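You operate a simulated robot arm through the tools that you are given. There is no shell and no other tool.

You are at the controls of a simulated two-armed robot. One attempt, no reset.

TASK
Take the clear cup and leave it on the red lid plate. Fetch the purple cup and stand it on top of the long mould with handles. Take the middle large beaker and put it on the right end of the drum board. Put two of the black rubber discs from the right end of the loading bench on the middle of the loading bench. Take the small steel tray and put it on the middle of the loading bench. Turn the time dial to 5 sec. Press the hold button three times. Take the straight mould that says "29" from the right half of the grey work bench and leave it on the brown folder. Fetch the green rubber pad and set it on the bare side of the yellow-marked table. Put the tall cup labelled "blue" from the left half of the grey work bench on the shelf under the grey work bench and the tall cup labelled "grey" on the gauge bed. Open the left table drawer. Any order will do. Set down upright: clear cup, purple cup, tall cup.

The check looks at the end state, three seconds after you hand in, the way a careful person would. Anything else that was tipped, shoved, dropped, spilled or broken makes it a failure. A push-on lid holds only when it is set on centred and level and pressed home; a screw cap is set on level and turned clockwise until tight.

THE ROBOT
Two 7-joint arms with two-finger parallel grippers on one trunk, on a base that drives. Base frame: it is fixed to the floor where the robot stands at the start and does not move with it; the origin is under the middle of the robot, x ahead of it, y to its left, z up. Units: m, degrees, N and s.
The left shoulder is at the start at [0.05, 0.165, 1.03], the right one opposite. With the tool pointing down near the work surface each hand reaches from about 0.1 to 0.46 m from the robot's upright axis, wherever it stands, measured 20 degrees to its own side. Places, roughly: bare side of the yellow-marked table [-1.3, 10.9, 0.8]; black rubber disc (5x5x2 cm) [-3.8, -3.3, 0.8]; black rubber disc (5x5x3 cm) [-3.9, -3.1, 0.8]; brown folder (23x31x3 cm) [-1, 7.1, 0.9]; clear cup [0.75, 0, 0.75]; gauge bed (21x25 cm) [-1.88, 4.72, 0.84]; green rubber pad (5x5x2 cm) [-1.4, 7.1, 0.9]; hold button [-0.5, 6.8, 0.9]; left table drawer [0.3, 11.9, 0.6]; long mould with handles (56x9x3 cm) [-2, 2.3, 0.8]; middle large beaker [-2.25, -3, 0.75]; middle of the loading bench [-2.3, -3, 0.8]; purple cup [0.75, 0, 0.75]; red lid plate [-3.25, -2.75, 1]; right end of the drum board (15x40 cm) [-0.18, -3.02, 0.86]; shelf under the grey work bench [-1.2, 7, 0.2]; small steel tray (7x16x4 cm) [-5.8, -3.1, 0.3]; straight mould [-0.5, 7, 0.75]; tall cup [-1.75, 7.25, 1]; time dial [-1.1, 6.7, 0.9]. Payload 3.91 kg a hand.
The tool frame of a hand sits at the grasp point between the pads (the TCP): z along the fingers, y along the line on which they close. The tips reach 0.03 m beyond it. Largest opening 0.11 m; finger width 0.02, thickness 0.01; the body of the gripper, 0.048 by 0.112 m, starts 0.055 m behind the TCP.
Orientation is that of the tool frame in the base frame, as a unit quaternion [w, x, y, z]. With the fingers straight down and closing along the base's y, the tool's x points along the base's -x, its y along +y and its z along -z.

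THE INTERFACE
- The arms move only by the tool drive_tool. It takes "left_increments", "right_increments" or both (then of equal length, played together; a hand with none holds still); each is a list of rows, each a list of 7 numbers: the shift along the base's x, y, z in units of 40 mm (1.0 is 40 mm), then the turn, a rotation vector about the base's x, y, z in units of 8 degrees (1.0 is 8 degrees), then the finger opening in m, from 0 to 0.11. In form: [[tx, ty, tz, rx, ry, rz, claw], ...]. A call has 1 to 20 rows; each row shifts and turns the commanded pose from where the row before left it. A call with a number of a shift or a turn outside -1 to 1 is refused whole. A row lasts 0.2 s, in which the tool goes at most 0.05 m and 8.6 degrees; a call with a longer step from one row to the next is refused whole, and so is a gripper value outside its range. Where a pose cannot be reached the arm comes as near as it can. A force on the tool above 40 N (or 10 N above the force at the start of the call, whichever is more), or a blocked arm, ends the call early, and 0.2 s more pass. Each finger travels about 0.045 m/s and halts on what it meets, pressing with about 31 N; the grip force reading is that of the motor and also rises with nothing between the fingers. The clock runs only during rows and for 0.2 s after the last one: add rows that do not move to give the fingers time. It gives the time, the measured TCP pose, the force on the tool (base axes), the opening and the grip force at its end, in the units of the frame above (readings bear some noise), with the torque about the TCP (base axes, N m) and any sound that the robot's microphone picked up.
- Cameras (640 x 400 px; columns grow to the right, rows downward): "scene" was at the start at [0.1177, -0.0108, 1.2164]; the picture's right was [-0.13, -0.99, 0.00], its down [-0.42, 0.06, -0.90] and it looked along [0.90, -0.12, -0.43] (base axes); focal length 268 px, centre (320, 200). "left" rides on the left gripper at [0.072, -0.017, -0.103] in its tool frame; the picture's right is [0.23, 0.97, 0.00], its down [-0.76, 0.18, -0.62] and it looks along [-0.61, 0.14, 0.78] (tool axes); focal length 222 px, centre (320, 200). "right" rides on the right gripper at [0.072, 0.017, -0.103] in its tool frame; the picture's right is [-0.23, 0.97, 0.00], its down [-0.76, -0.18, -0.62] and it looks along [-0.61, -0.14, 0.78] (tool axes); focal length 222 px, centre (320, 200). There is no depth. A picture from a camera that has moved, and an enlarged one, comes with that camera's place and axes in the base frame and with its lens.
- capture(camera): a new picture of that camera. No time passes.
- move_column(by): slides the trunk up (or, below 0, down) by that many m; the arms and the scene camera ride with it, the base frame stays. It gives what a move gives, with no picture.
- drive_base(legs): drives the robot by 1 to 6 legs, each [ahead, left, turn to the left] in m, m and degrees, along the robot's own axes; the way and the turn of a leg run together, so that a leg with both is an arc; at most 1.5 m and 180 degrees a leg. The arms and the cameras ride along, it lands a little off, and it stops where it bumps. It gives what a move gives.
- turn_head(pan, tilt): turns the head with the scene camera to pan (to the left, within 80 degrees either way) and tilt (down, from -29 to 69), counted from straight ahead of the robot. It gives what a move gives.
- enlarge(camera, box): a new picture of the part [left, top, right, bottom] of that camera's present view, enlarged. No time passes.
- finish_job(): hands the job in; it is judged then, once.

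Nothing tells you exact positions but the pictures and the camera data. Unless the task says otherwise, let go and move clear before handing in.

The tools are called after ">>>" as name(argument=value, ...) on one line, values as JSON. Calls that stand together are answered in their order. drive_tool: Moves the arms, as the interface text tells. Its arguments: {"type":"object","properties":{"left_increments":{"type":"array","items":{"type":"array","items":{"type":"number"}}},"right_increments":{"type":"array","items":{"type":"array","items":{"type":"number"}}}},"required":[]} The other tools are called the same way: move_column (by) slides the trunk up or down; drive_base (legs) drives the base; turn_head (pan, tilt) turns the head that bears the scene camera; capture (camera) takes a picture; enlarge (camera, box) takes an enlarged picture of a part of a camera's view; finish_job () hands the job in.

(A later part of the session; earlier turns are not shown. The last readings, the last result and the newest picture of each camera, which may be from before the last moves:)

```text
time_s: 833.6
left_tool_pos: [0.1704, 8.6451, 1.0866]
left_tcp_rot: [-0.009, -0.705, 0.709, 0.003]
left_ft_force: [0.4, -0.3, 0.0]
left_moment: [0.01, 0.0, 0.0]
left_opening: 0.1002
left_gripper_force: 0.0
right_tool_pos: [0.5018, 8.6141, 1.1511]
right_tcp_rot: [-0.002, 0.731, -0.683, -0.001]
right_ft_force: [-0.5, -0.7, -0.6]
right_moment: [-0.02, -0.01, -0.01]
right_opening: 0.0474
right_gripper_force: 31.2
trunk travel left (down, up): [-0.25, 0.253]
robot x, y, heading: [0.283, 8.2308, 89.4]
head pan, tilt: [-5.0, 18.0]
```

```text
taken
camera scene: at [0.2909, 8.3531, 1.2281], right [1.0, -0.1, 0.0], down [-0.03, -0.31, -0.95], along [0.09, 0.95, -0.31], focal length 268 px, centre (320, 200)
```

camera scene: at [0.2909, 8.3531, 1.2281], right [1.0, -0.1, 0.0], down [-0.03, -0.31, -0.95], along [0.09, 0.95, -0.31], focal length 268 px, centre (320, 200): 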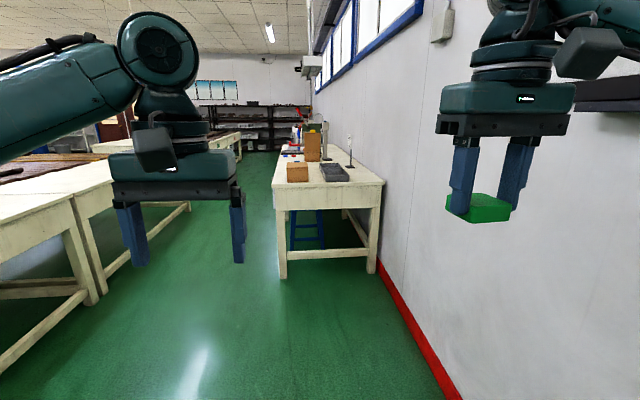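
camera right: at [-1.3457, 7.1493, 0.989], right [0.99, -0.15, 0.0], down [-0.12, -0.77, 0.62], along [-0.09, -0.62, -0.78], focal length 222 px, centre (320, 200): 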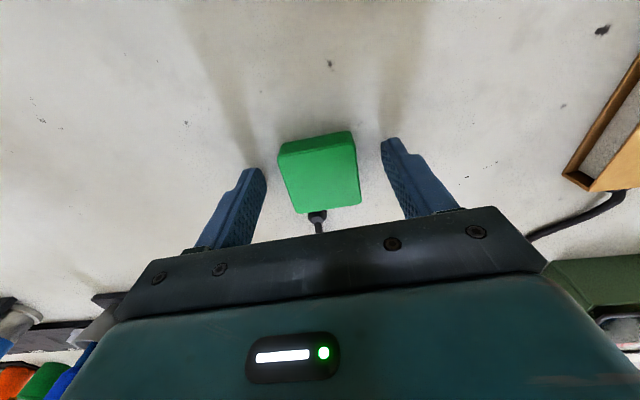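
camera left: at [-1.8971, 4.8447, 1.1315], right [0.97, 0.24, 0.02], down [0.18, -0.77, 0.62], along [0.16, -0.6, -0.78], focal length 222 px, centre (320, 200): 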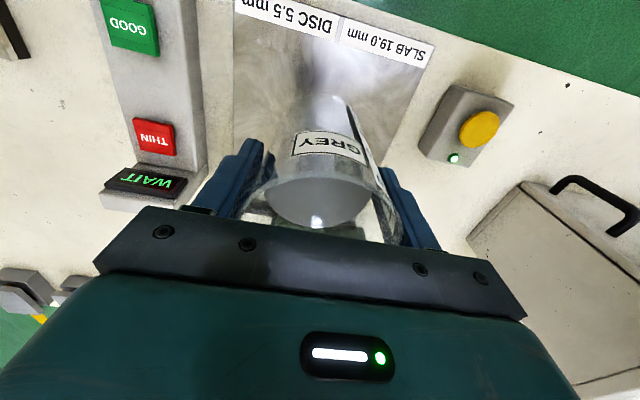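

Two cream tables run along the left side; the farther one should be the yellow-marked table (bare side at x≈-1.3, y≈10.9). I'll drive up the aisle and turn to face it.

>>> drive_base(legs=[[0, 0.68, 0.6], [1.33, 0, 0], [1.3, 0, 0]])

>>> turn_head(pan=70, tilt=30)

>>> capture(camera="scene")

>>> turn_head(pan=-50, tilt=25)

>>> capture(camera="scene")

```text
time_s: 852.5
left_tool_pos: [-0.4928, 11.2875, 1.0857]
left_tcp_rot: [0.009, 0.709, -0.705, -0.002]
left_ft_force: [-0.6, -0.5, -0.3]
left_moment: [-0.03, -0.01, -0.02]
left_opening: 0.1
left_gripper_force: 0.1
right_tool_pos: [-0.1619, 11.2605, 1.1504]
right_tcp_rot: [-0.001, 0.733, -0.68, -0.001]
right_ft_force: [-0.6, -0.2, -0.8]
right_moment: [-0.02, 0.01, 0.0]
right_opening: 0.0473
right_gripper_force: 30.8
trunk travel left (down, up): [-0.25, 0.253]
robot x, y, heading: [-0.3795, 10.8686, 89.8]
head pan, tilt: [-5.0, 18.0]
```

```text
time_s: 853.9
left_tool_pos: [-0.4927, 11.2882, 1.0871]
left_tcp_rot: [0.009, 0.709, -0.705, -0.002]
left_ft_force: [0.6, 0.0, -0.5]
left_moment: [-0.01, 0.03, 0.01]
left_opening: 0.1
left_gripper_force: 0.0
right_tool_pos: [-0.1614, 11.2597, 1.1519]
right_tcp_rot: [-0.001, 0.734, -0.679, -0.001]
right_ft_force: [-0.5, -0.3, -0.8]
right_moment: [-0.02, 0.04, 0.01]
right_opening: 0.0475
right_gripper_force: 31.1
trunk travel left (down, up): [-0.25, 0.253]
robot x, y, heading: [-0.3789, 10.8711, 89.9]
head pan, tilt: [70.0, 30.0]
```

```text
taken
camera scene: at [-0.4625, 10.9347, 1.2088], right [0.35, 0.94, 0.0], down [0.47, -0.17, -0.87], along [-0.81, 0.3, -0.5], focal length 268 px, centre (320, 200)
```

scene: 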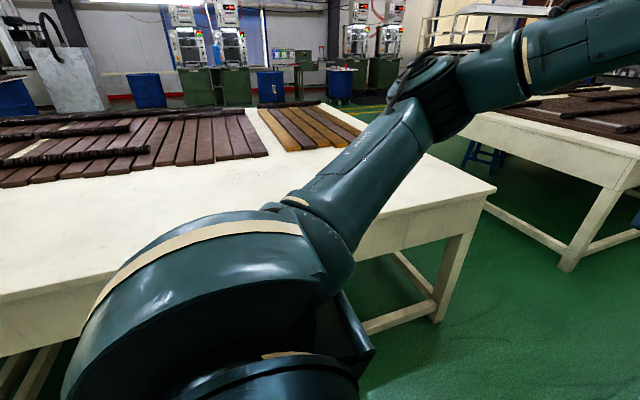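

```text
time_s: 855.9
left_tool_pos: [-0.4908, 11.2879, 1.087]
left_tcp_rot: [0.009, 0.708, -0.706, -0.002]
left_ft_force: [0.0, 0.2, 0.4]
left_moment: [0.03, -0.03, -0.02]
left_opening: 0.0998
left_gripper_force: 0.1
right_tool_pos: [-0.1616, 11.2593, 1.1505]
right_tcp_rot: [0.0, 0.734, -0.679, 0.0]
right_ft_force: [0.1, 0.4, -0.9]
right_moment: [0.01, -0.02, 0.01]
right_opening: 0.0474
right_gripper_force: 31.2
trunk travel left (down, up): [-0.25, 0.253]
robot x, y, heading: [-0.3734, 10.8758, 89.7]
head pan, tilt: [-50.0, 25.0]
```

```text
taken
camera scene: at [-0.307, 10.9625, 1.2167], right [0.64, -0.77, 0.0], down [-0.32, -0.27, -0.91], along [0.7, 0.58, -0.42], focal length 268 px, centre (320, 200)
```

scene: 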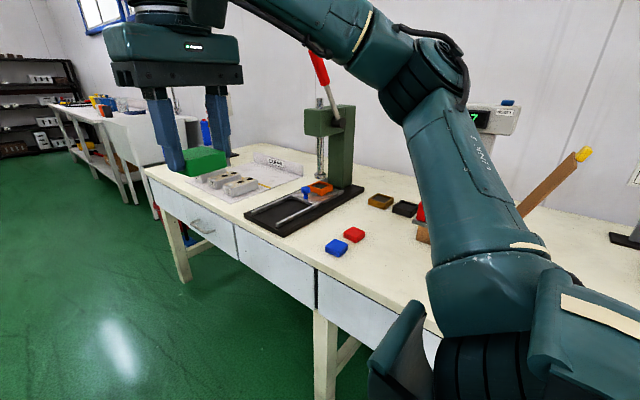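

The east half of this table is bare; the wall table on the right has drawers (the left one with a handle at its north end). I'll turn to face the cream table and check its marking.

>>> drive_base(legs=[[0, 0, 90]])

>>> turn_head(pan=0, tilt=38)

>>> capture(camera="scene")

```text
time_s: 860.1
left_tool_pos: [-0.7911, 10.7592, 1.0877]
left_tcp_rot: [0.008, 1.0, -0.002, 0.005]
left_ft_force: [0.5, -0.1, 0.3]
left_moment: [-0.01, -0.04, 0.02]
left_opening: 0.1001
left_gripper_force: 0.0
right_tool_pos: [-0.76, 11.0896, 1.1523]
right_tcp_rot: [-0.001, 0.999, 0.034, -0.001]
right_ft_force: [-0.4, 0.0, -0.5]
right_moment: [0.0, 0.0, 0.01]
right_opening: 0.0474
right_gripper_force: 31.4
trunk travel left (down, up): [-0.25, 0.253]
robot x, y, heading: [-0.3767, 10.8755, 179.4]
head pan, tilt: [-50.0, 25.0]
```

```text
time_s: 861.3
left_tool_pos: [-0.7909, 10.7587, 1.0862]
left_tcp_rot: [0.008, 1.0, -0.002, 0.004]
left_ft_force: [0.0, -0.7, 0.1]
left_moment: [-0.02, -0.01, 0.0]
left_opening: 0.0996
left_gripper_force: 0.1
right_tool_pos: [-0.7607, 11.0901, 1.151]
right_tcp_rot: [0.0, 0.999, 0.034, -0.002]
right_ft_force: [0.2, 0.0, -1.2]
right_moment: [0.0, 0.03, 0.02]
right_opening: 0.0475
right_gripper_force: 31.2
trunk travel left (down, up): [-0.25, 0.253]
robot x, y, heading: [-0.3743, 10.872, 179.1]
head pan, tilt: [0.0, 38.0]
```

```text
taken
camera scene: at [-0.4934, 10.8755, 1.1964], right [0.01, 1.0, 0.0], down [0.62, -0.01, -0.79], along [-0.79, 0.01, -0.62], focal length 268 px, centre (320, 200)
```

scene: 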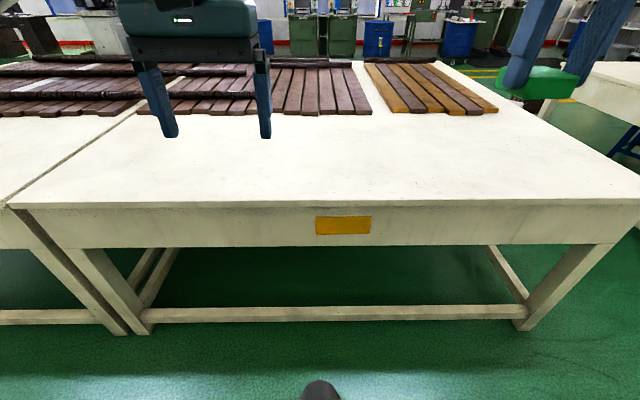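

The yellow tag is there and the near side is bare. Drive in and place the pad.

>>> drive_base(legs=[[0.36, 0, 0.8]])

>>> drive_tool(right_increments=[[-0.8, -0.5, -0.5, 0, 0, 0, 0.03], [-0.8, -0.5, -0.5, 0, 0, 0, 0.03], [-0.8, -0.5, -0.5, 0, 0, 0, 0.03], [0, 0, -1, 0, 0, 0, 0.03], [0, 0, -1, 0, 0, 0, 0.03], [0, 0, -1, 0, 0, 0, 0.03], [0, 0, -1, 0, 0, 0, 0.03], [0, 0, -1, 0, 0, 0, 0.03], [0, 0, 0, 0, 0, 0, 0.03]])

>>> capture(camera="scene")

```text
time_s: 863.6
left_tool_pos: [-1.1474, 10.7525, 1.0867]
left_tcp_rot: [0.007, 1.0, 0.007, 0.004]
left_ft_force: [0.2, -0.8, 0.4]
left_moment: [-0.04, 0.01, 0.02]
left_opening: 0.1
left_gripper_force: 0.1
right_tool_pos: [-1.1209, 11.0831, 1.1515]
right_tcp_rot: [0.0, 0.999, 0.043, -0.001]
right_ft_force: [-0.3, 0.4, -0.9]
right_moment: [0.02, 0.03, 0.03]
right_opening: 0.0474
right_gripper_force: 30.9
trunk travel left (down, up): [-0.25, 0.253]
robot x, y, heading: [-0.7338, 10.8731, -179.6]
head pan, tilt: [0.0, 38.0]
```

```text
time_s: 865.6
left_tool_pos: [-1.1468, 10.7518, 1.0873]
left_tcp_rot: [0.008, 1.0, 0.007, 0.004]
left_ft_force: [0.3, -0.6, 0.1]
left_moment: [0.01, -0.02, 0.04]
left_opening: 0.1001
left_gripper_force: 0.0
right_tool_pos: [-1.2167, 11.0241, 0.8881]
right_tcp_rot: [0.001, 0.999, 0.043, -0.002]
right_ft_force: [-0.4, 0.4, -0.6]
right_moment: [0.0, 0.01, -0.01]
right_opening: 0.0475
right_gripper_force: 30.2
trunk travel left (down, up): [-0.25, 0.253]
robot x, y, heading: [-0.7363, 10.8726, -179.4]
head pan, tilt: [0.0, 38.0]
```

```text
taken
camera scene: at [-0.8512, 10.8742, 1.1964], right [-0.01, 1.0, 0.0], down [0.62, 0.0, -0.79], along [-0.79, -0.01, -0.62], focal length 268 px, centre (320, 200)
```

scene: 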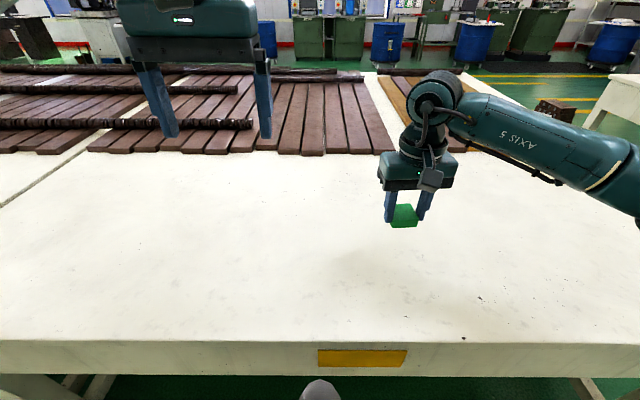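

>>> drive_tool(right_increments=[[0, 0, -0.4, 0, 0, 0, 0.03], [0, 0, -0.3, 0, 0, 0, 0.03], [0, 0, -0.15, 0, 0, 0, 0.03], [0, 0, -0.1, 0, 0, 0, 0.03], [0, 0, -0.08, 0, 0, 0, 0.03], [0, 0, -0.08, 0, 0, 0, 0.03], [0, 0, 0, 0, 0, 0, 0.03]])

```text
time_s: 867.2
left_tool_pos: [-1.1471, 10.752, 1.0875]
left_tcp_rot: [0.008, 1.0, 0.007, 0.004]
left_ft_force: [0.1, 0.0, -0.4]
left_moment: [0.02, 0.0, -0.02]
left_opening: 0.1
left_gripper_force: 0.0
right_tool_pos: [-1.2174, 11.0244, 0.8464]
right_tcp_rot: [0.001, 0.999, 0.042, -0.002]
right_ft_force: [0.4, 0.1, -1.0]
right_moment: [0.02, 0.01, 0.01]
right_opening: 0.0473
right_gripper_force: 30.6
trunk travel left (down, up): [-0.25, 0.253]
robot x, y, heading: [-0.7328, 10.8759, -179.5]
head pan, tilt: [0.0, 38.0]
```

>>> drive_tool(right_increments=[[0, 0, -0.06, 0, 0, 0, 0.03], [0, 0, -0.06, 0, 0, 0, 0.03], [0, 0, -0.06, 0, 0, 0, 0.03], [0, 0, -0.06, 0, 0, 0, 0.03], [0, 0, -0.06, 0, 0, 0, 0.03], [0, 0, 0, 0, 0, 0, 0.03]])

```text
time_s: 868.6
left_tool_pos: [-1.1463, 10.7526, 1.0867]
left_tcp_rot: [0.008, 1.0, 0.007, 0.003]
left_ft_force: [0.6, -0.3, 0.3]
left_moment: [-0.01, -0.03, -0.01]
left_opening: 0.1001
left_gripper_force: 0.0
right_tool_pos: [-1.2168, 11.0235, 0.8351]
right_tcp_rot: [0.0, 0.999, 0.043, -0.002]
right_ft_force: [-0.3, 0.6, -0.4]
right_moment: [-0.04, -0.04, 0.02]
right_opening: 0.0474
right_gripper_force: 31.2
trunk travel left (down, up): [-0.25, 0.253]
robot x, y, heading: [-0.7346, 10.872, -179.8]
head pan, tilt: [0.0, 38.0]
```

>>> drive_tool(right_increments=[[0, 0, -0.06, 0, 0, 0, 0.03], [0, 0, -0.06, 0, 0, 0, 0.03], [0, 0, -0.06, 0, 0, 0, 0.03], [0, 0, -0.06, 0, 0, 0, 0.03], [0, 0, -0.06, 0, 0, 0, 0.03], [0, 0, 0, 0, 0, 0, 0.03]])

>>> enlarge(camera="scene", box=[340, 140, 480, 260])

```text
time_s: 870.0
left_tool_pos: [-1.1469, 10.7523, 1.0862]
left_tcp_rot: [0.008, 1.0, 0.007, 0.004]
left_ft_force: [0.1, 0.2, 0.2]
left_moment: [-0.01, -0.01, 0.01]
left_opening: 0.1
left_gripper_force: 0.0
right_tool_pos: [-1.2177, 11.0228, 0.8218]
right_tcp_rot: [0.001, 0.999, 0.043, -0.001]
right_ft_force: [-0.4, 0.6, -0.7]
right_moment: [-0.03, -0.03, 0.02]
right_opening: 0.0476
right_gripper_force: 30.7
trunk travel left (down, up): [-0.25, 0.253]
robot x, y, heading: [-0.7302, 10.8761, -179.5]
head pan, tilt: [0.0, 38.0]
```

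```text
3.33 times, centred on (410, 200) of scene
camera zoom: at [-0.8512, 10.8742, 1.1964], right [-0.01, 1.0, 0.0], down [0.62, 0.0, -0.79], along [-0.79, 0.0, -0.62], focal length 895 px, centre (20, 200)
```

zoom: 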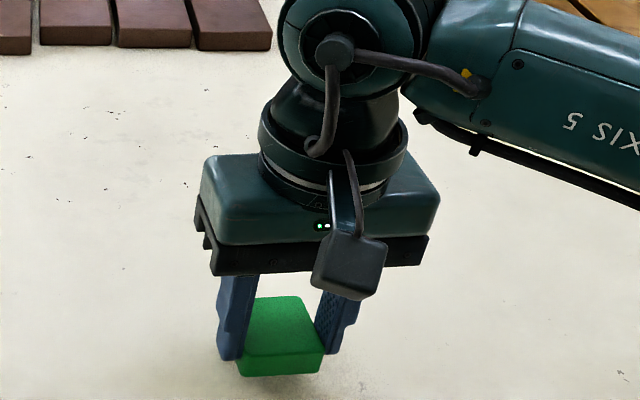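

>>> drive_tool(right_increments=[[0, 0, -0.06, 0, 0, 0, 0.03], [0, 0, -0.06, 0, 0, 0, 0.03], [0, 0, -0.06, 0, 0, 0, 0.03], [0, 0, -0.06, 0, 0, 0, 0.03], [0, 0, -0.06, 0, 0, 0, 0.03], [0, 0, -0.06, 0, 0, 0, 0.03], [0, 0, 0, 0, 0, 0, 0.03]])

```text
time_s: 871.6
left_tool_pos: [-1.146, 10.752, 1.0878]
left_tcp_rot: [0.008, 1.0, 0.006, 0.004]
left_ft_force: [-0.2, 0.4, -0.7]
left_moment: [-0.03, -0.01, 0.0]
left_opening: 0.0998
left_gripper_force: 0.0
right_tool_pos: [-1.2183, 11.0229, 0.8082]
right_tcp_rot: [0.0, 0.999, 0.042, -0.002]
right_ft_force: [-0.3, -0.2, -1.6]
right_moment: [-0.03, 0.01, 0.0]
right_opening: 0.0476
right_gripper_force: 31.5
trunk travel left (down, up): [-0.25, 0.253]
robot x, y, heading: [-0.7323, 10.8741, -179.8]
head pan, tilt: [0.0, 38.0]
```

>>> drive_tool(right_increments=[[0, 0, -0.06, 0, 0, 0, 0.03], [0, 0, -0.06, 0, 0, 0, 0.03], [0, 0, -0.06, 0, 0, 0, 0.03], [0, 0, -0.06, 0, 0, 0, 0.03], [0, 0, -0.06, 0, 0, 0, 0.03], [0, 0, -0.06, 0, 0, 0, 0.03], [0, 0, -0.06, 0, 0, 0, 0.03], [0, 0, 0, 0, 0, 0, 0.03]])

>>> enlarge(camera="scene", box=[340, 160, 480, 280])

```text
time_s: 873.1
left_tool_pos: [-1.1451, 10.7516, 1.087]
left_tcp_rot: [0.009, 1.0, 0.006, 0.003]
left_ft_force: [-0.8, 0.4, -0.5]
left_moment: [-0.01, -0.01, -0.02]
left_opening: 0.1
left_gripper_force: 0.1
right_tool_pos: [-1.2176, 11.0249, 0.8013]
right_tcp_rot: [0.002, 0.999, 0.042, -0.007]
right_ft_force: [10.9, 1.2, 15.9]
right_moment: [0.23, -0.49, -0.02]
right_opening: 0.0474
right_gripper_force: 31.1
trunk travel left (down, up): [-0.25, 0.253]
robot x, y, heading: [-0.7326, 10.8762, -179.8]
head pan, tilt: [0.0, 38.0]
stopped in row 7 (right hand): the force on the tool passed its limit at 42 N (the readings are from after the stop); the commanded pose is now the measured one
```

```text
3.33 times, centred on (410, 220) of scene
camera zoom: at [-0.8491, 10.8743, 1.1965], right [-0.01, 1.0, 0.0], down [0.61, 0.0, -0.79], along [-0.79, 0.0, -0.61], focal length 895 px, centre (20, 133)
```

zoom: 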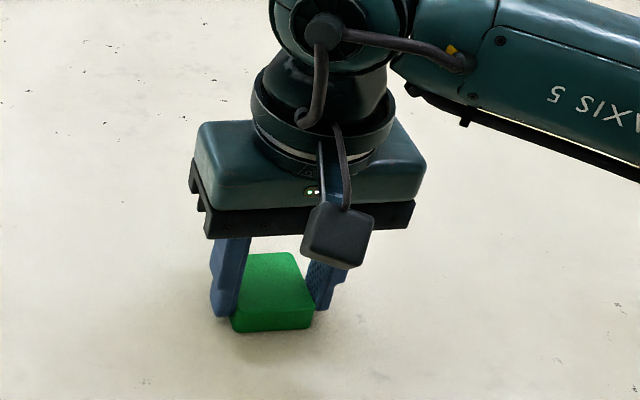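

Contact (table at z≈0.765). Release the pad and rise.

>>> drive_tool(right_increments=[[0, 0, 0.05, 0, 0, 0, 0.03], [0, 0, 0, 0, 0, 0, 0.055], [0, 0, 0, 0, 0, 0, 0.075], [0, 0, 0, 0, 0, 0, 0.08], [0, 0, 0, 0, 0, 0, 0.08], [0, 0, 0.5, 0, 0, 0, 0.08], [0, 0, 1, 0, 0, 0, 0.08], [0, 0, 1, 0, 0, 0, 0.08], [0, 0, 1, 0, 0, 0, 0.08], [0, 0, 1, 0, 0, 0, 0.08], [0, 0, 1, 0, 0, 0, 0.08], [0.5, 0, 0.8, 0, 0, 0, 0.08], [0, 0, 0, 0, 0, 0, 0.08]])

>>> capture(camera="scene")

```text
time_s: 875.9
left_tool_pos: [-1.1467, 10.7522, 1.0878]
left_tcp_rot: [0.008, 1.0, 0.007, 0.004]
left_ft_force: [0.0, -0.2, -0.5]
left_moment: [-0.01, -0.03, -0.03]
left_opening: 0.1004
left_gripper_force: 0.1
right_tool_pos: [-1.199, 11.0239, 1.0527]
right_tcp_rot: [0.001, 0.999, 0.041, -0.005]
right_ft_force: [-0.3, 0.7, 0.2]
right_moment: [0.01, -0.01, 0.01]
right_opening: 0.0801
right_gripper_force: 0.1
trunk travel left (down, up): [-0.25, 0.253]
robot x, y, heading: [-0.7345, 10.8752, -179.8]
head pan, tilt: [0.0, 38.0]
```

```text
taken
camera scene: at [-0.8512, 10.8744, 1.1964], right [-0.01, 1.0, 0.0], down [0.62, 0.0, -0.79], along [-0.79, 0.0, -0.62], focal length 268 px, centre (320, 200)
```

scene: 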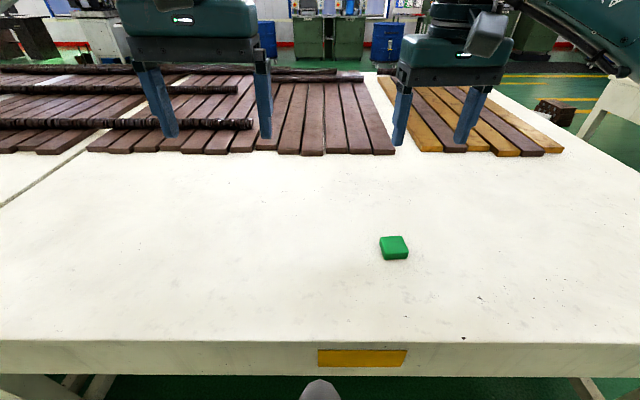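

The pad is placed. Last job: the left table drawer on the wall table. I'll move north along the aisle and turn to face it.

>>> drive_base(legs=[[-0.28, 0, 0], [0, -0.98, 0], [0, 0, 180]])

>>> turn_head(pan=0, tilt=35)

>>> capture(camera="scene")

```text
time_s: 893.6
left_tool_pos: [-0.0405, 11.9661, 1.0865]
left_tcp_rot: [-0.003, 0.007, 1.0, 0.008]
left_ft_force: [0.3, 0.0, 0.4]
left_moment: [0.02, 0.03, 0.05]
left_opening: 0.1
left_gripper_force: 0.0
right_tool_pos: [0.0039, 11.6921, 1.0518]
right_tcp_rot: [0.005, -0.028, 1.0, 0.002]
right_ft_force: [-0.5, -0.3, 0.0]
right_moment: [-0.02, -0.01, -0.02]
right_opening: 0.08
right_gripper_force: 0.0
trunk travel left (down, up): [-0.25, 0.253]
robot x, y, heading: [-0.4593, 11.8529, -1.4]
head pan, tilt: [0.0, 38.0]
```

```text
time_s: 894.3
left_tool_pos: [-0.0406, 11.9658, 1.0878]
left_tcp_rot: [-0.004, 0.007, 1.0, 0.008]
left_ft_force: [-0.6, 0.2, 0.1]
left_moment: [-0.02, 0.02, -0.02]
left_opening: 0.1001
left_gripper_force: 0.0
right_tool_pos: [0.0046, 11.6928, 1.0522]
right_tcp_rot: [0.006, -0.029, 1.0, 0.002]
right_ft_force: [-0.4, -0.4, 0.0]
right_moment: [0.01, -0.01, -0.03]
right_opening: 0.0801
right_gripper_force: 0.0
trunk travel left (down, up): [-0.25, 0.253]
robot x, y, heading: [-0.4601, 11.8559, -1.0]
head pan, tilt: [0.0, 35.0]
```

```text
taken
camera scene: at [-0.3438, 11.8548, 1.2009], right [-0.02, -1.0, 0.0], down [-0.57, 0.01, -0.82], along [0.82, -0.02, -0.57], focal length 268 px, centre (320, 200)
```

scene: 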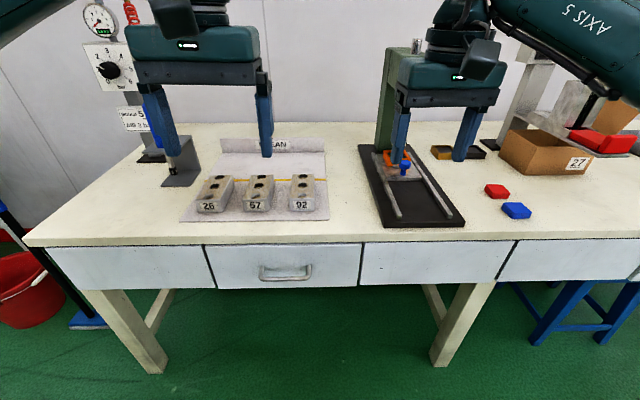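

The drawer with the handle (y≈11.93) is right ahead. Let me measure the handle.

>>> enlarge(camera="scene", box=[190, 220, 380, 310])

>>> capture(camera="left")

>>> capture(camera="right")

```text
3.37 times, centred on (285, 265) of scene
camera zoom: at [-0.3438, 11.8548, 1.2009], right [-0.02, -1.0, 0.0], down [-0.57, 0.01, -0.82], along [0.82, -0.02, -0.57], focal length 904 px, centre (438, -19)
```

zoom: 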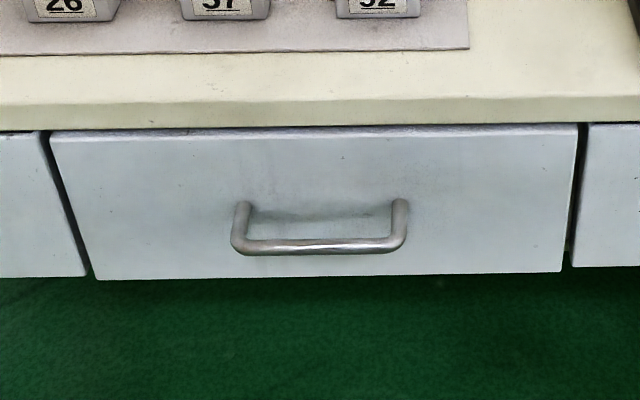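

```text
taken
camera left: at [-0.1134, 11.9492, 1.1897], right [-0.21, 0.98, 0.02], down [0.77, 0.16, 0.62], along [0.6, 0.15, -0.78], focal length 222 px, centre (320, 200)
```

left: 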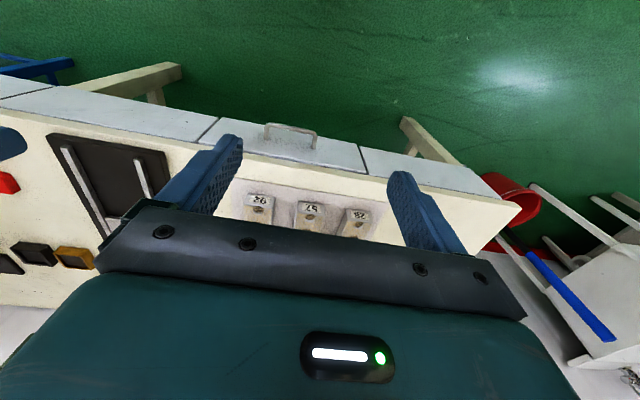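

```text
taken
camera right: at [-0.0699, 11.7055, 1.1545], right [0.17, 0.99, 0.01], down [0.76, -0.14, 0.63], along [0.62, -0.1, -0.78], focal length 222 px, centre (320, 200)
```

right: 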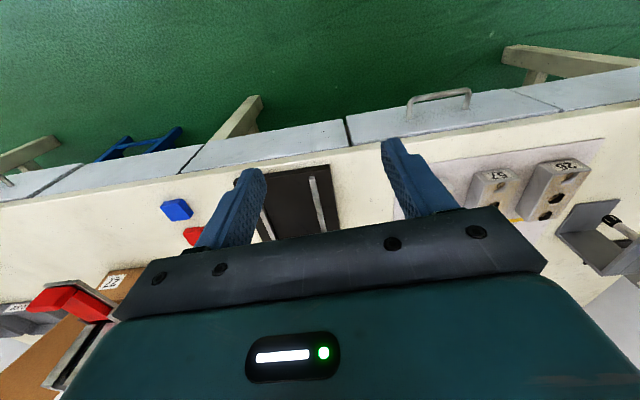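

The handle bar is at about (0.099, 11.932, 0.650), 4 cm in front of the drawer face. I'll stand at y≈12.09, lower the trunk, and turn the right hand to point forward with fingers closing vertically.

>>> drive_base(legs=[[-0.05, 0.235, 1.2]])

>>> move_column(by=-0.25)

>>> drive_tool(right_increments=[[-0.1, 0, 0, 0, 0, 0.94, 0.08], [-0.1, 0, 0, 0, 0, 0.94, 0.08], [-0.1, 0, 0, 0, 0, 0.94, 0.08], [-0.1, 0, 0, 0, 0, 0.94, 0.08], [-0.1, 0, 0, 0, 0, 0.94, 0.08], [-0.1, 0, 0, 0, 0, 0.94, 0.08], [-0.1, 0, 0, 0, 0, 0.94, 0.08], [-0.1, 0, 0, 0, 0, 0.94, 0.08], [-0.1, 0, 0, 0, 0, 0.94, 0.08], [-0.1, 0, 0, 0, 0, 0.94, 0.08], [-0.1, 0, 0, 0, 0, 0.94, 0.08], [0, 0, 0, 0, 0, 0.94, 0.08]])

```text
time_s: 897.0
left_tool_pos: [-0.0903, 12.2116, 1.0873]
left_tcp_rot: [-0.003, -0.003, 1.0, 0.008]
left_ft_force: [0.2, -0.4, -0.8]
left_moment: [-0.02, -0.01, 0.01]
left_opening: 0.0998
left_gripper_force: 0.0
right_tool_pos: [-0.0389, 11.94, 1.0515]
right_tcp_rot: [0.005, -0.039, 0.999, 0.003]
right_ft_force: [-0.1, 0.4, -0.7]
right_moment: [0.0, 0.04, -0.01]
right_opening: 0.0801
right_gripper_force: 0.1
trunk travel left (down, up): [-0.25, 0.253]
robot x, y, heading: [-0.5055, 12.0939, 0.2]
head pan, tilt: [0.0, 35.0]
```

```text
time_s: 899.5
left_tool_pos: [-0.0915, 12.2111, 0.8369]
left_tcp_rot: [-0.003, -0.004, 1.0, 0.008]
left_ft_force: [-0.6, -0.3, 0.0]
left_moment: [0.0, -0.01, 0.0]
left_opening: 0.0999
left_gripper_force: 0.0
right_tool_pos: [-0.039, 11.9392, 0.8023]
right_tcp_rot: [0.005, -0.04, 0.999, 0.002]
right_ft_force: [0.7, -0.6, 1.0]
right_moment: [0.03, -0.02, -0.01]
right_opening: 0.08
right_gripper_force: 0.1
trunk travel left (down, up): [0.0, 0.503]
robot x, y, heading: [-0.5071, 12.0928, 0.1]
head pan, tilt: [0.0, 35.0]
```

```text
time_s: 902.1
left_tool_pos: [-0.0913, 12.2111, 0.837]
left_tcp_rot: [-0.003, -0.004, 1.0, 0.007]
left_ft_force: [0.0, 0.6, 0.7]
left_moment: [0.01, 0.0, -0.03]
left_opening: 0.1001
left_gripper_force: 0.0
right_tool_pos: [-0.2114, 12.0094, 0.775]
right_tcp_rot: [-0.004, 0.736, -0.677, -0.005]
right_ft_force: [0.0, -0.1, 0.3]
right_moment: [0.01, 0.03, 0.0]
right_opening: 0.0801
right_gripper_force: 0.0
right hand out of reach, approached as far as the arm can: row 8, 9, 10, 11, 12
trunk travel left (down, up): [0.0, 0.503]
robot x, y, heading: [-0.504, 12.0916, 0.4]
head pan, tilt: [0.0, 35.0]
```

That yaw runs into the arm's limits. Instead I'll hook the bar: undo the yaw, close the fingers, tilt the hand 30° forward and insert the tips behind the bar from above.

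>>> drive_tool(right_increments=[[0.1, 0, 0, 0, 0, -0.94, 0.05], [0.1, 0, 0, 0, 0, -0.94, 0.05], [0.1, 0, 0, 0, 0, -0.94, 0.05], [0.1, 0, 0, 0, 0, -0.94, 0.03], [0.1, 0, 0, 0, 0, -0.94, 0.0], [0.1, 0, 0, 0, 0, -0.94, 0.0], [0.1, 0, 0, 0, 0, -0.94, 0.0], [0.1, 0, 0, 0, 0, -0.94, 0.0], [0.1, 0, 0, 0, 0, -0.94, 0.0], [0.1, 0, 0, 0, 0, -0.94, 0.0], [0.1, 0, 0, 0, 0, -0.94, 0.0], [0, 0, 0, 0, 0, -0.94, 0.0], [0, 0, 0, 0, 0, 0, 0.0]])

>>> capture(camera="scene")

```text
time_s: 904.9
left_tool_pos: [-0.0914, 12.2106, 0.8366]
left_tcp_rot: [-0.003, -0.004, 1.0, 0.008]
left_ft_force: [0.1, 0.8, 0.5]
left_moment: [0.0, -0.01, -0.01]
left_opening: 0.0996
left_gripper_force: 0.0
right_tool_pos: [-0.1681, 12.0098, 0.7748]
right_tcp_rot: [0.005, -0.038, 0.999, 0.003]
right_ft_force: [-0.9, -0.2, -0.4]
right_moment: [-0.02, 0.04, 0.0]
right_opening: 0.0002
right_gripper_force: 30.5
trunk travel left (down, up): [0.0, 0.503]
robot x, y, heading: [-0.5055, 12.0931, -0.0]
head pan, tilt: [0.0, 35.0]
```

```text
taken
camera scene: at [-0.3908, 12.0943, 0.951], right [0.0, -1.0, 0.0], down [-0.57, 0.0, -0.82], along [0.82, 0.0, -0.57], focal length 268 px, centre (320, 200)
```

scene: 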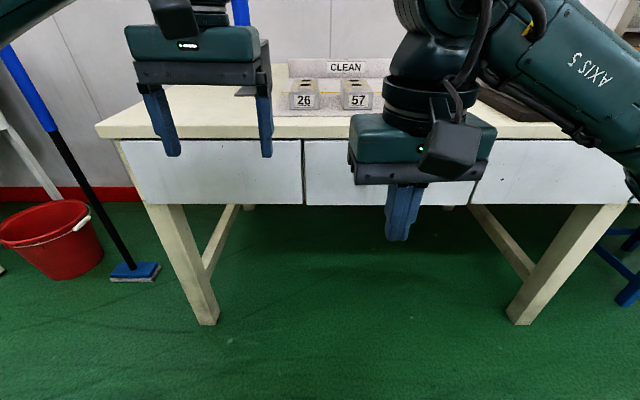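

>>> drive_tool(right_increments=[[0.9, -0.39, 0, 0, -0.75, -0.11, 0.0], [0.9, -0.39, 0, 0, -0.75, -0.11, 0.0], [0.9, -0.39, 0, 0, -0.75, -0.11, 0.0], [0.9, -0.39, 0, 0, -0.75, -0.11, 0.0], [0.9, -0.39, 0, 0, -0.75, -0.11, 0.0], [0, 0, 0, 0, 0, 0, 0.0]])

>>> turn_head(pan=-15, tilt=35)

>>> capture(camera="scene")

>>> capture(camera="right")

```text
time_s: 906.3
left_tool_pos: [-0.0907, 12.2123, 0.8377]
left_tcp_rot: [-0.003, -0.005, 1.0, 0.008]
left_ft_force: [0.3, -0.2, 0.7]
left_moment: [0.0, 0.0, 0.0]
left_opening: 0.1002
left_gripper_force: 0.1
right_tool_pos: [0.0125, 11.9305, 0.7738]
right_tcp_rot: [0.265, 0.0, 0.964, -0.01]
right_ft_force: [0.5, 1.0, -0.5]
right_moment: [-0.05, 0.05, 0.04]
right_opening: 0.0
right_gripper_force: 31.2
trunk travel left (down, up): [0.0, 0.503]
robot x, y, heading: [-0.5058, 12.0954, -0.0]
head pan, tilt: [0.0, 35.0]
```

```text
time_s: 907.1
left_tool_pos: [-0.0905, 12.2119, 0.8364]
left_tcp_rot: [-0.004, -0.004, 1.0, 0.008]
left_ft_force: [0.2, 0.8, 0.0]
left_moment: [-0.03, -0.03, 0.03]
left_opening: 0.0998
left_gripper_force: 0.1
right_tool_pos: [0.0123, 11.9311, 0.7749]
right_tcp_rot: [0.263, -0.001, 0.965, -0.009]
right_ft_force: [0.1, 0.1, -0.3]
right_moment: [0.02, -0.02, 0.0]
right_opening: 0.0
right_gripper_force: 31.1
trunk travel left (down, up): [0.0, 0.503]
robot x, y, heading: [-0.5027, 12.0919, -0.1]
head pan, tilt: [-15.0, 35.0]
```

```text
taken
camera scene: at [-0.3938, 12.0715, 0.951], right [-0.26, -0.97, 0.0], down [-0.55, 0.15, -0.82], along [0.79, -0.21, -0.57], focal length 268 px, centre (320, 200)
```

scene: 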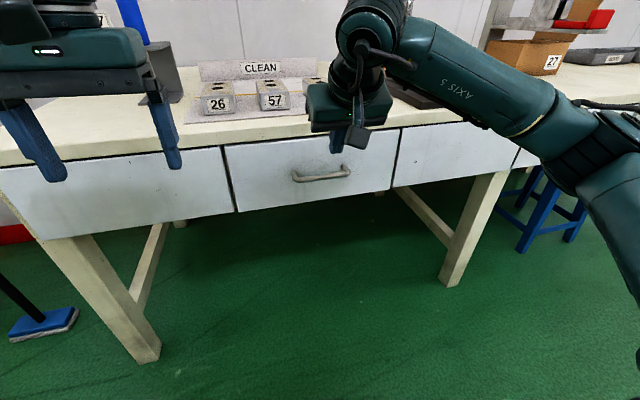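

```text
taken
camera right: at [-0.1029, 11.9501, 0.826], right [0.2, 0.97, 0.1], down [0.34, -0.16, 0.93], along [0.92, -0.15, -0.36], focal length 222 px, centre (320, 200)
```

right: 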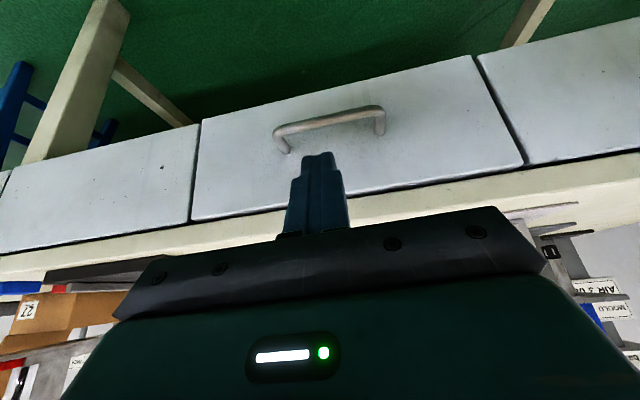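

>>> enlarge(camera="scene", box=[260, 110, 400, 220])

>>> enlarge(camera="right", box=[250, 80, 410, 220])

```text
3.64 times, centred on (330, 165) of scene
camera zoom: at [-0.3938, 12.0715, 0.951], right [-0.26, -0.97, 0.0], down [-0.55, 0.15, -0.82], along [0.79, -0.21, -0.57], focal length 976 px, centre (284, 327)
```

zoom: 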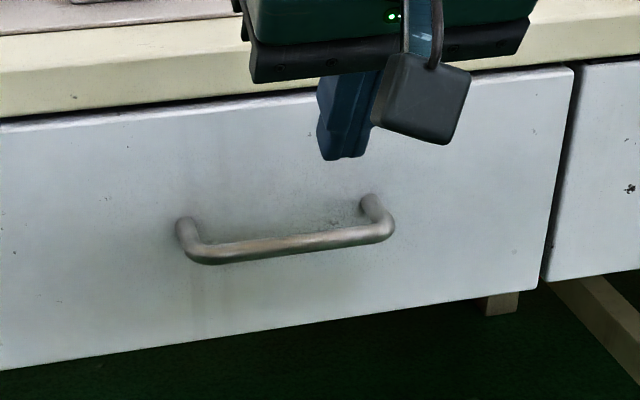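

```text
2.86 times, centred on (330, 150) of right
camera zoom: at [-0.1029, 11.9501, 0.826], right [0.2, 0.97, 0.1], down [0.34, -0.16, 0.93], along [0.92, -0.15, -0.36], focal length 635 px, centre (291, 343)
```

zoom: 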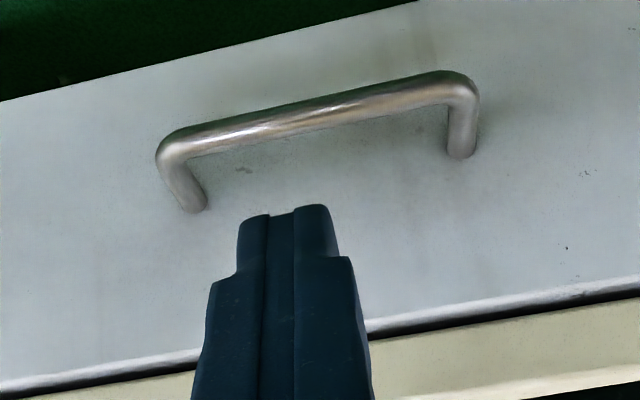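

Bar confirmed at about (0.101, 11.934, 0.650). Moving the closed fingertips over and behind it.

>>> drive_tool(right_increments=[[0.8, 0.05, -0.4, 0, 0, 0, 0.0], [0.85, 0, -0.5, 0, 0, 0, 0.0], [0.87, 0, -0.45, 0, 0, 0, 0.0], [0, 0, 0, 0, 0, 0, 0.0]])

>>> enlarge(camera="scene", box=[260, 110, 400, 220])

>>> enlarge(camera="right", box=[250, 80, 410, 220])

```text
time_s: 908.1
left_tool_pos: [-0.0906, 12.2124, 0.8373]
left_tcp_rot: [-0.004, -0.003, 1.0, 0.007]
left_ft_force: [-0.7, -0.7, -0.3]
left_moment: [-0.03, 0.01, 0.01]
left_opening: 0.1001
left_gripper_force: 0.1
right_tool_pos: [0.1104, 11.9343, 0.7212]
right_tcp_rot: [0.263, -0.001, 0.965, -0.01]
right_ft_force: [-18.7, -1.7, 2.5]
right_moment: [0.04, 0.33, -0.02]
right_opening: 0.0001
right_gripper_force: 31.4
trunk travel left (down, up): [0.0, 0.503]
robot x, y, heading: [-0.5062, 12.0924, -0.0]
head pan, tilt: [-15.0, 35.0]
```

```text
3.64 times, centred on (330, 165) of scene
camera zoom: at [-0.3951, 12.0714, 0.9511], right [-0.26, -0.97, 0.0], down [-0.55, 0.15, -0.82], along [0.79, -0.21, -0.57], focal length 976 px, centre (284, 327)
```

zoom: 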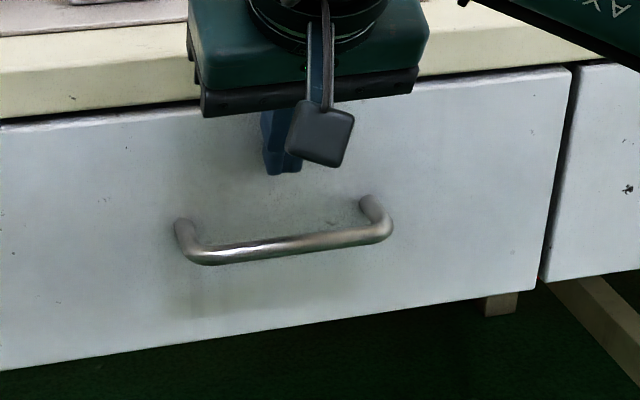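

```text
2.86 times, centred on (330, 150) of right
camera zoom: at [-0.0046, 11.9523, 0.7727], right [0.2, 0.98, 0.1], down [0.34, -0.16, 0.93], along [0.92, -0.15, -0.36], focal length 635 px, centre (291, 343)
```

zoom: 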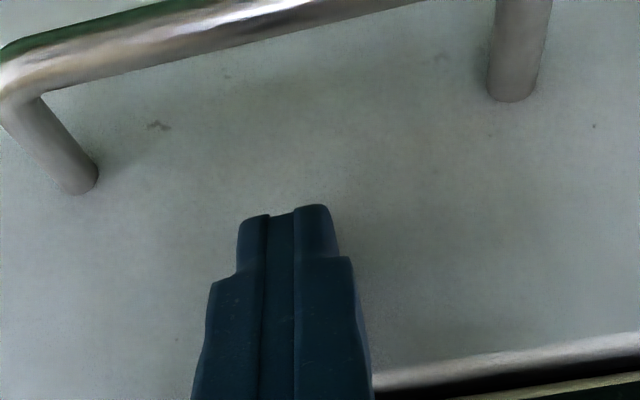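

A light touch tells me the drawer face is at x≈0.134. I'll ease back 5 mm and descend gradually behind the bar.

>>> drive_tool(right_increments=[[-0.13, 0, 0, 0, 0, 0, 0.0], [0, 0, -0.3, 0, 0, 0, 0.0], [0, 0, -0.3, 0, 0, 0, 0.0], [0, 0, -0.2, 0, 0, 0, 0.0], [0, 0, 0, 0, 0, 0, 0.0]])

>>> enlarge(camera="right", box=[210, 60, 430, 220])

>>> enlarge(camera="scene", box=[270, 130, 390, 220])

```text
time_s: 909.3
left_tool_pos: [-0.0903, 12.2119, 0.8369]
left_tcp_rot: [-0.004, -0.003, 1.0, 0.007]
left_ft_force: [0.1, -0.5, -0.4]
left_moment: [-0.02, 0.03, 0.0]
left_opening: 0.1
left_gripper_force: 0.0
right_tool_pos: [0.1065, 11.9348, 0.6879]
right_tcp_rot: [0.264, -0.001, 0.965, -0.009]
right_ft_force: [0.2, 0.5, 0.0]
right_moment: [0.0, 0.01, -0.01]
right_opening: 0.0
right_gripper_force: 30.5
trunk travel left (down, up): [0.0, 0.503]
robot x, y, heading: [-0.5042, 12.0922, 0.2]
head pan, tilt: [-15.0, 35.0]
```

```text
2.50 times, centred on (320, 140) of right
camera zoom: at [-0.0075, 11.9528, 0.7395], right [0.2, 0.97, 0.1], down [0.34, -0.16, 0.93], along [0.92, -0.15, -0.36], focal length 555 px, centre (320, 350)
```

zoom: 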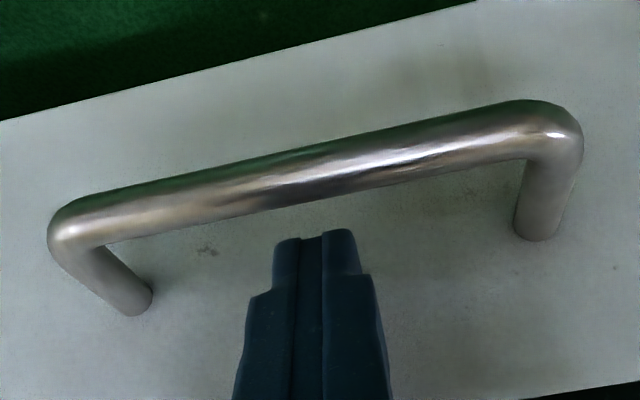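

```text
4.44 times, centred on (330, 175) of scene
camera zoom: at [-0.3938, 12.0715, 0.951], right [-0.26, -0.97, 0.0], down [-0.55, 0.15, -0.82], along [0.79, -0.21, -0.57], focal length 1193 px, centre (276, 311)
```

zoom: 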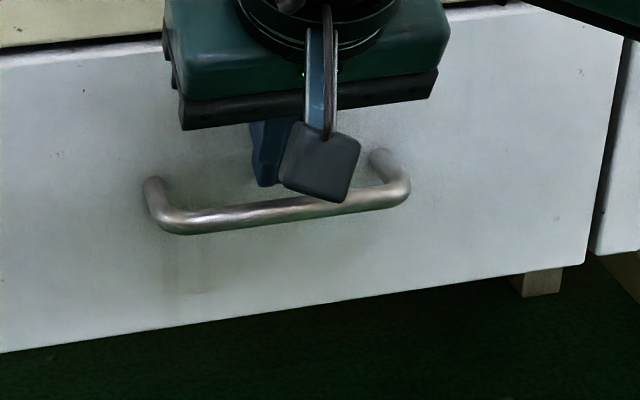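

>>> drive_tool(right_increments=[[0, 0, -0.15, 0, 0, 0, 0.0], [0, 0, -0.12, 0, 0, 0, 0.0], [0, 0, -0.12, 0, 0, 0, 0.0], [0, 0, -0.12, 0, 0, 0, 0.0], [0, 0, 0, 0, 0, 0, 0.0]])

>>> enlarge(camera="right", box=[210, 60, 430, 220])

```text
time_s: 910.5
left_tool_pos: [-0.0912, 12.2115, 0.8382]
left_tcp_rot: [-0.004, -0.004, 1.0, 0.009]
left_ft_force: [0.4, 0.3, -0.2]
left_moment: [-0.04, -0.01, 0.03]
left_opening: 0.1002
left_gripper_force: 0.2
right_tool_pos: [0.107, 11.9346, 0.6683]
right_tcp_rot: [0.265, 0.0, 0.964, -0.009]
right_ft_force: [1.5, 0.0, 0.9]
right_moment: [0.04, 0.02, -0.04]
right_opening: 0.0
right_gripper_force: 30.5
trunk travel left (down, up): [0.0, 0.503]
robot x, y, heading: [-0.5065, 12.0929, 0.1]
head pan, tilt: [-15.0, 35.0]
```

```text
2.50 times, centred on (320, 140) of right
camera zoom: at [-0.007, 11.953, 0.7196], right [0.2, 0.97, 0.1], down [0.34, -0.16, 0.93], along [0.92, -0.15, -0.36], focal length 555 px, centre (320, 350)
```

zoom: 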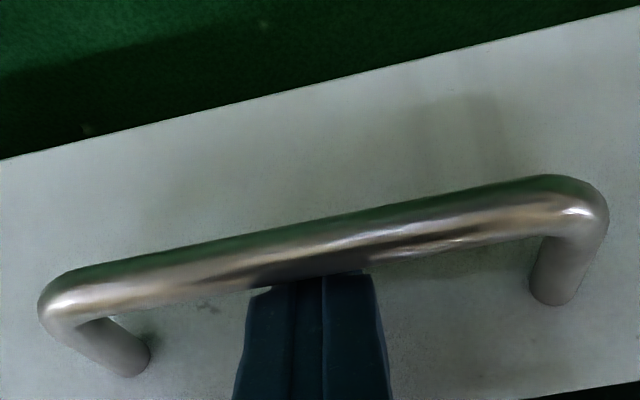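

The tips are behind the bar. A few millimetres lower, then pull back gently.

>>> drive_tool(right_increments=[[0, 0, -0.1, 0, 0, 0, 0.0], [0, 0, -0.1, 0, 0, 0, 0.0], [0, 0, 0, 0, 0, 0, 0.0]])

>>> drive_tool(right_increments=[[-0.3, 0, 0, 0, 0, 0, 0.0], [-0.4, 0, 0, 0, 0, 0, 0.0], [-0.4, 0, 0, 0, 0, 0, 0.0], [0, 0, 0, 0, 0, 0, 0.0]])

>>> enlarge(camera="scene", box=[230, 90, 430, 240])

```text
time_s: 911.3
left_tool_pos: [-0.0925, 12.2126, 0.8382]
left_tcp_rot: [-0.003, -0.004, 1.0, 0.007]
left_ft_force: [0.1, 0.7, -0.6]
left_moment: [-0.03, 0.02, 0.01]
left_opening: 0.1001
left_gripper_force: 0.1
right_tool_pos: [0.1081, 11.9347, 0.6655]
right_tcp_rot: [0.269, -0.001, 0.963, -0.008]
right_ft_force: [1.0, -1.2, 25.3]
right_moment: [0.08, 0.55, 0.13]
right_opening: 0.0
right_gripper_force: 31.1
trunk travel left (down, up): [0.0, 0.503]
robot x, y, heading: [-0.5033, 12.0918, -0.0]
head pan, tilt: [-15.0, 35.0]
```

```text
time_s: 912.3
left_tool_pos: [-0.092, 12.2113, 0.8386]
left_tcp_rot: [-0.003, -0.004, 1.0, 0.008]
left_ft_force: [0.1, 0.5, -0.7]
left_moment: [0.03, -0.03, 0.0]
left_opening: 0.0998
left_gripper_force: 0.0
right_tool_pos: [0.0646, 11.9341, 0.6651]
right_tcp_rot: [0.269, 0.0, 0.963, -0.007]
right_ft_force: [0.3, -2.7, 29.1]
right_moment: [-0.17, 0.52, 0.08]
right_opening: 0.0
right_gripper_force: 31.4
trunk travel left (down, up): [0.0, 0.503]
robot x, y, heading: [-0.5031, 12.0953, 0.2]
head pan, tilt: [-15.0, 35.0]
```

```text
2.67 times, centred on (330, 165) of scene
camera zoom: at [-0.3956, 12.0718, 0.9514], right [-0.26, -0.97, 0.0], down [-0.55, 0.15, -0.82], along [0.79, -0.21, -0.57], focal length 716 px, centre (293, 293)
```

zoom: 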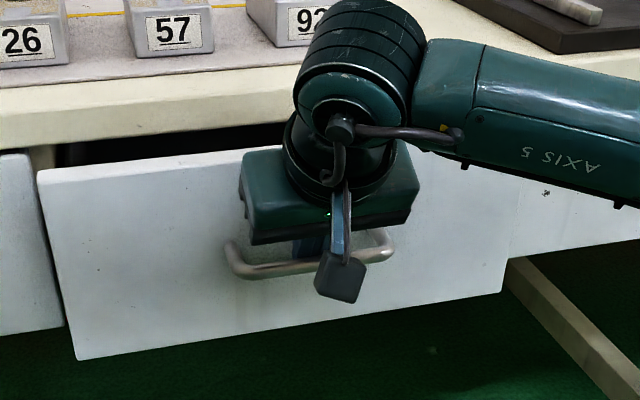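

The drawer is sliding open. Continue pulling with the arm.

>>> drive_tool(right_increments=[[-0.2, 0, 0.04, 0, 0, 0, 0.0], [-0.6, 0, 0, 0, 0, 0, 0.0], [-0.6, 0, 0, 0, 0, 0, 0.0], [-0.6, 0, 0, 0, 0, 0, 0.0], [-0.6, 0, 0, 0, 0, 0, 0.0], [-0.6, 0, 0, 0, 0, 0, 0.0], [-0.6, 0, 0, 0, 0, 0, 0.0], [0, 0, 0, 0, 0, 0, 0.0]])

>>> capture(camera="scene")

```text
time_s: 914.1
left_tool_pos: [-0.0921, 12.2127, 0.8374]
left_tcp_rot: [-0.002, -0.004, 1.0, 0.008]
left_ft_force: [-0.7, 0.4, 0.0]
left_moment: [0.02, 0.02, -0.02]
left_opening: 0.0999
left_gripper_force: 0.0
right_tool_pos: [-0.0892, 11.9339, 0.665]
right_tcp_rot: [0.267, 0.0, 0.964, -0.009]
right_ft_force: [-0.8, -1.2, 30.1]
right_moment: [-0.45, 0.58, 0.07]
right_opening: 0.0002
right_gripper_force: 30.9
trunk travel left (down, up): [0.0, 0.503]
robot x, y, heading: [-0.5055, 12.0902, 0.2]
head pan, tilt: [-15.0, 35.0]
```

```text
taken
camera scene: at [-0.3952, 12.072, 0.9513], right [-0.26, -0.97, 0.0], down [-0.55, 0.15, -0.82], along [0.79, -0.21, -0.57], focal length 268 px, centre (320, 200)
```

scene: 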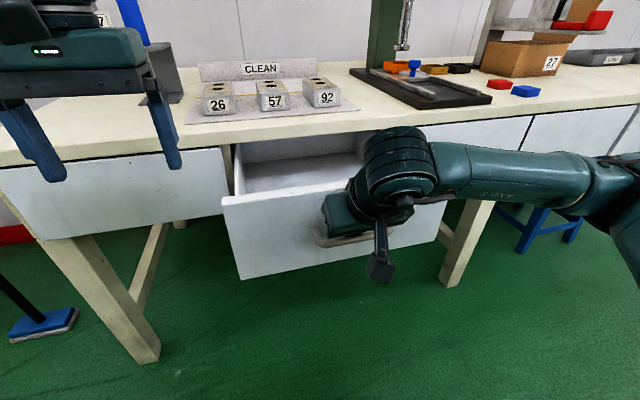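

Open about 20 cm. I'll pull a bit more to have it well open.

>>> drive_tool(right_increments=[[-0.5, 0, 0, 0, 0, 0, 0.0], [-0.5, 0, 0, 0, 0, 0, 0.0], [-0.5, 0, 0, 0, 0, 0, 0.0], [-0.5, 0, 0, 0, 0, 0, 0.0], [0, 0, 0, 0, 0, 0, 0.0]])

>>> capture(camera="scene")

```text
time_s: 915.4
left_tool_pos: [-0.0908, 12.21, 0.8365]
left_tcp_rot: [-0.003, -0.004, 1.0, 0.007]
left_ft_force: [0.3, -0.4, 0.0]
left_moment: [0.0, -0.01, 0.0]
left_opening: 0.0999
left_gripper_force: 0.1
right_tool_pos: [-0.1495, 11.935, 0.6639]
right_tcp_rot: [0.266, 0.002, 0.964, -0.013]
right_ft_force: [-0.3, -2.2, 10.3]
right_moment: [-0.06, 1.0, 0.19]
right_opening: 0.0001
right_gripper_force: 31.0
right hand out of reach, approached as far as the arm can: row 4
trunk travel left (down, up): [0.0, 0.503]
robot x, y, heading: [-0.5068, 12.0938, -0.1]
head pan, tilt: [-15.0, 35.0]
stopped in row 5 (right hand): the force on the tool passed its limit at 41 N (the readings are from after the stop); the commanded pose is now the measured one
```

```text
taken
camera scene: at [-0.3941, 12.0711, 0.9505], right [-0.26, -0.97, 0.0], down [-0.55, 0.15, -0.82], along [0.79, -0.21, -0.57], focal length 268 px, centre (320, 200)
```

scene: 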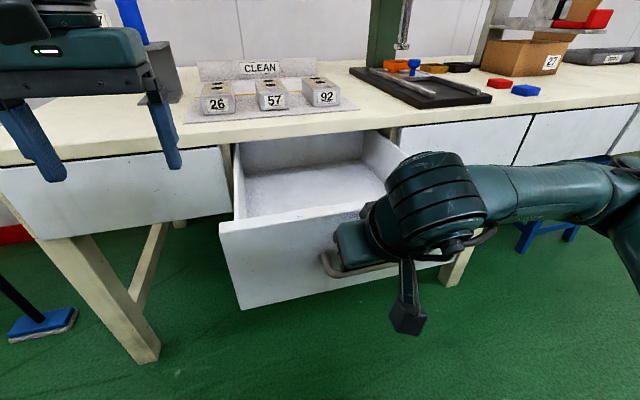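

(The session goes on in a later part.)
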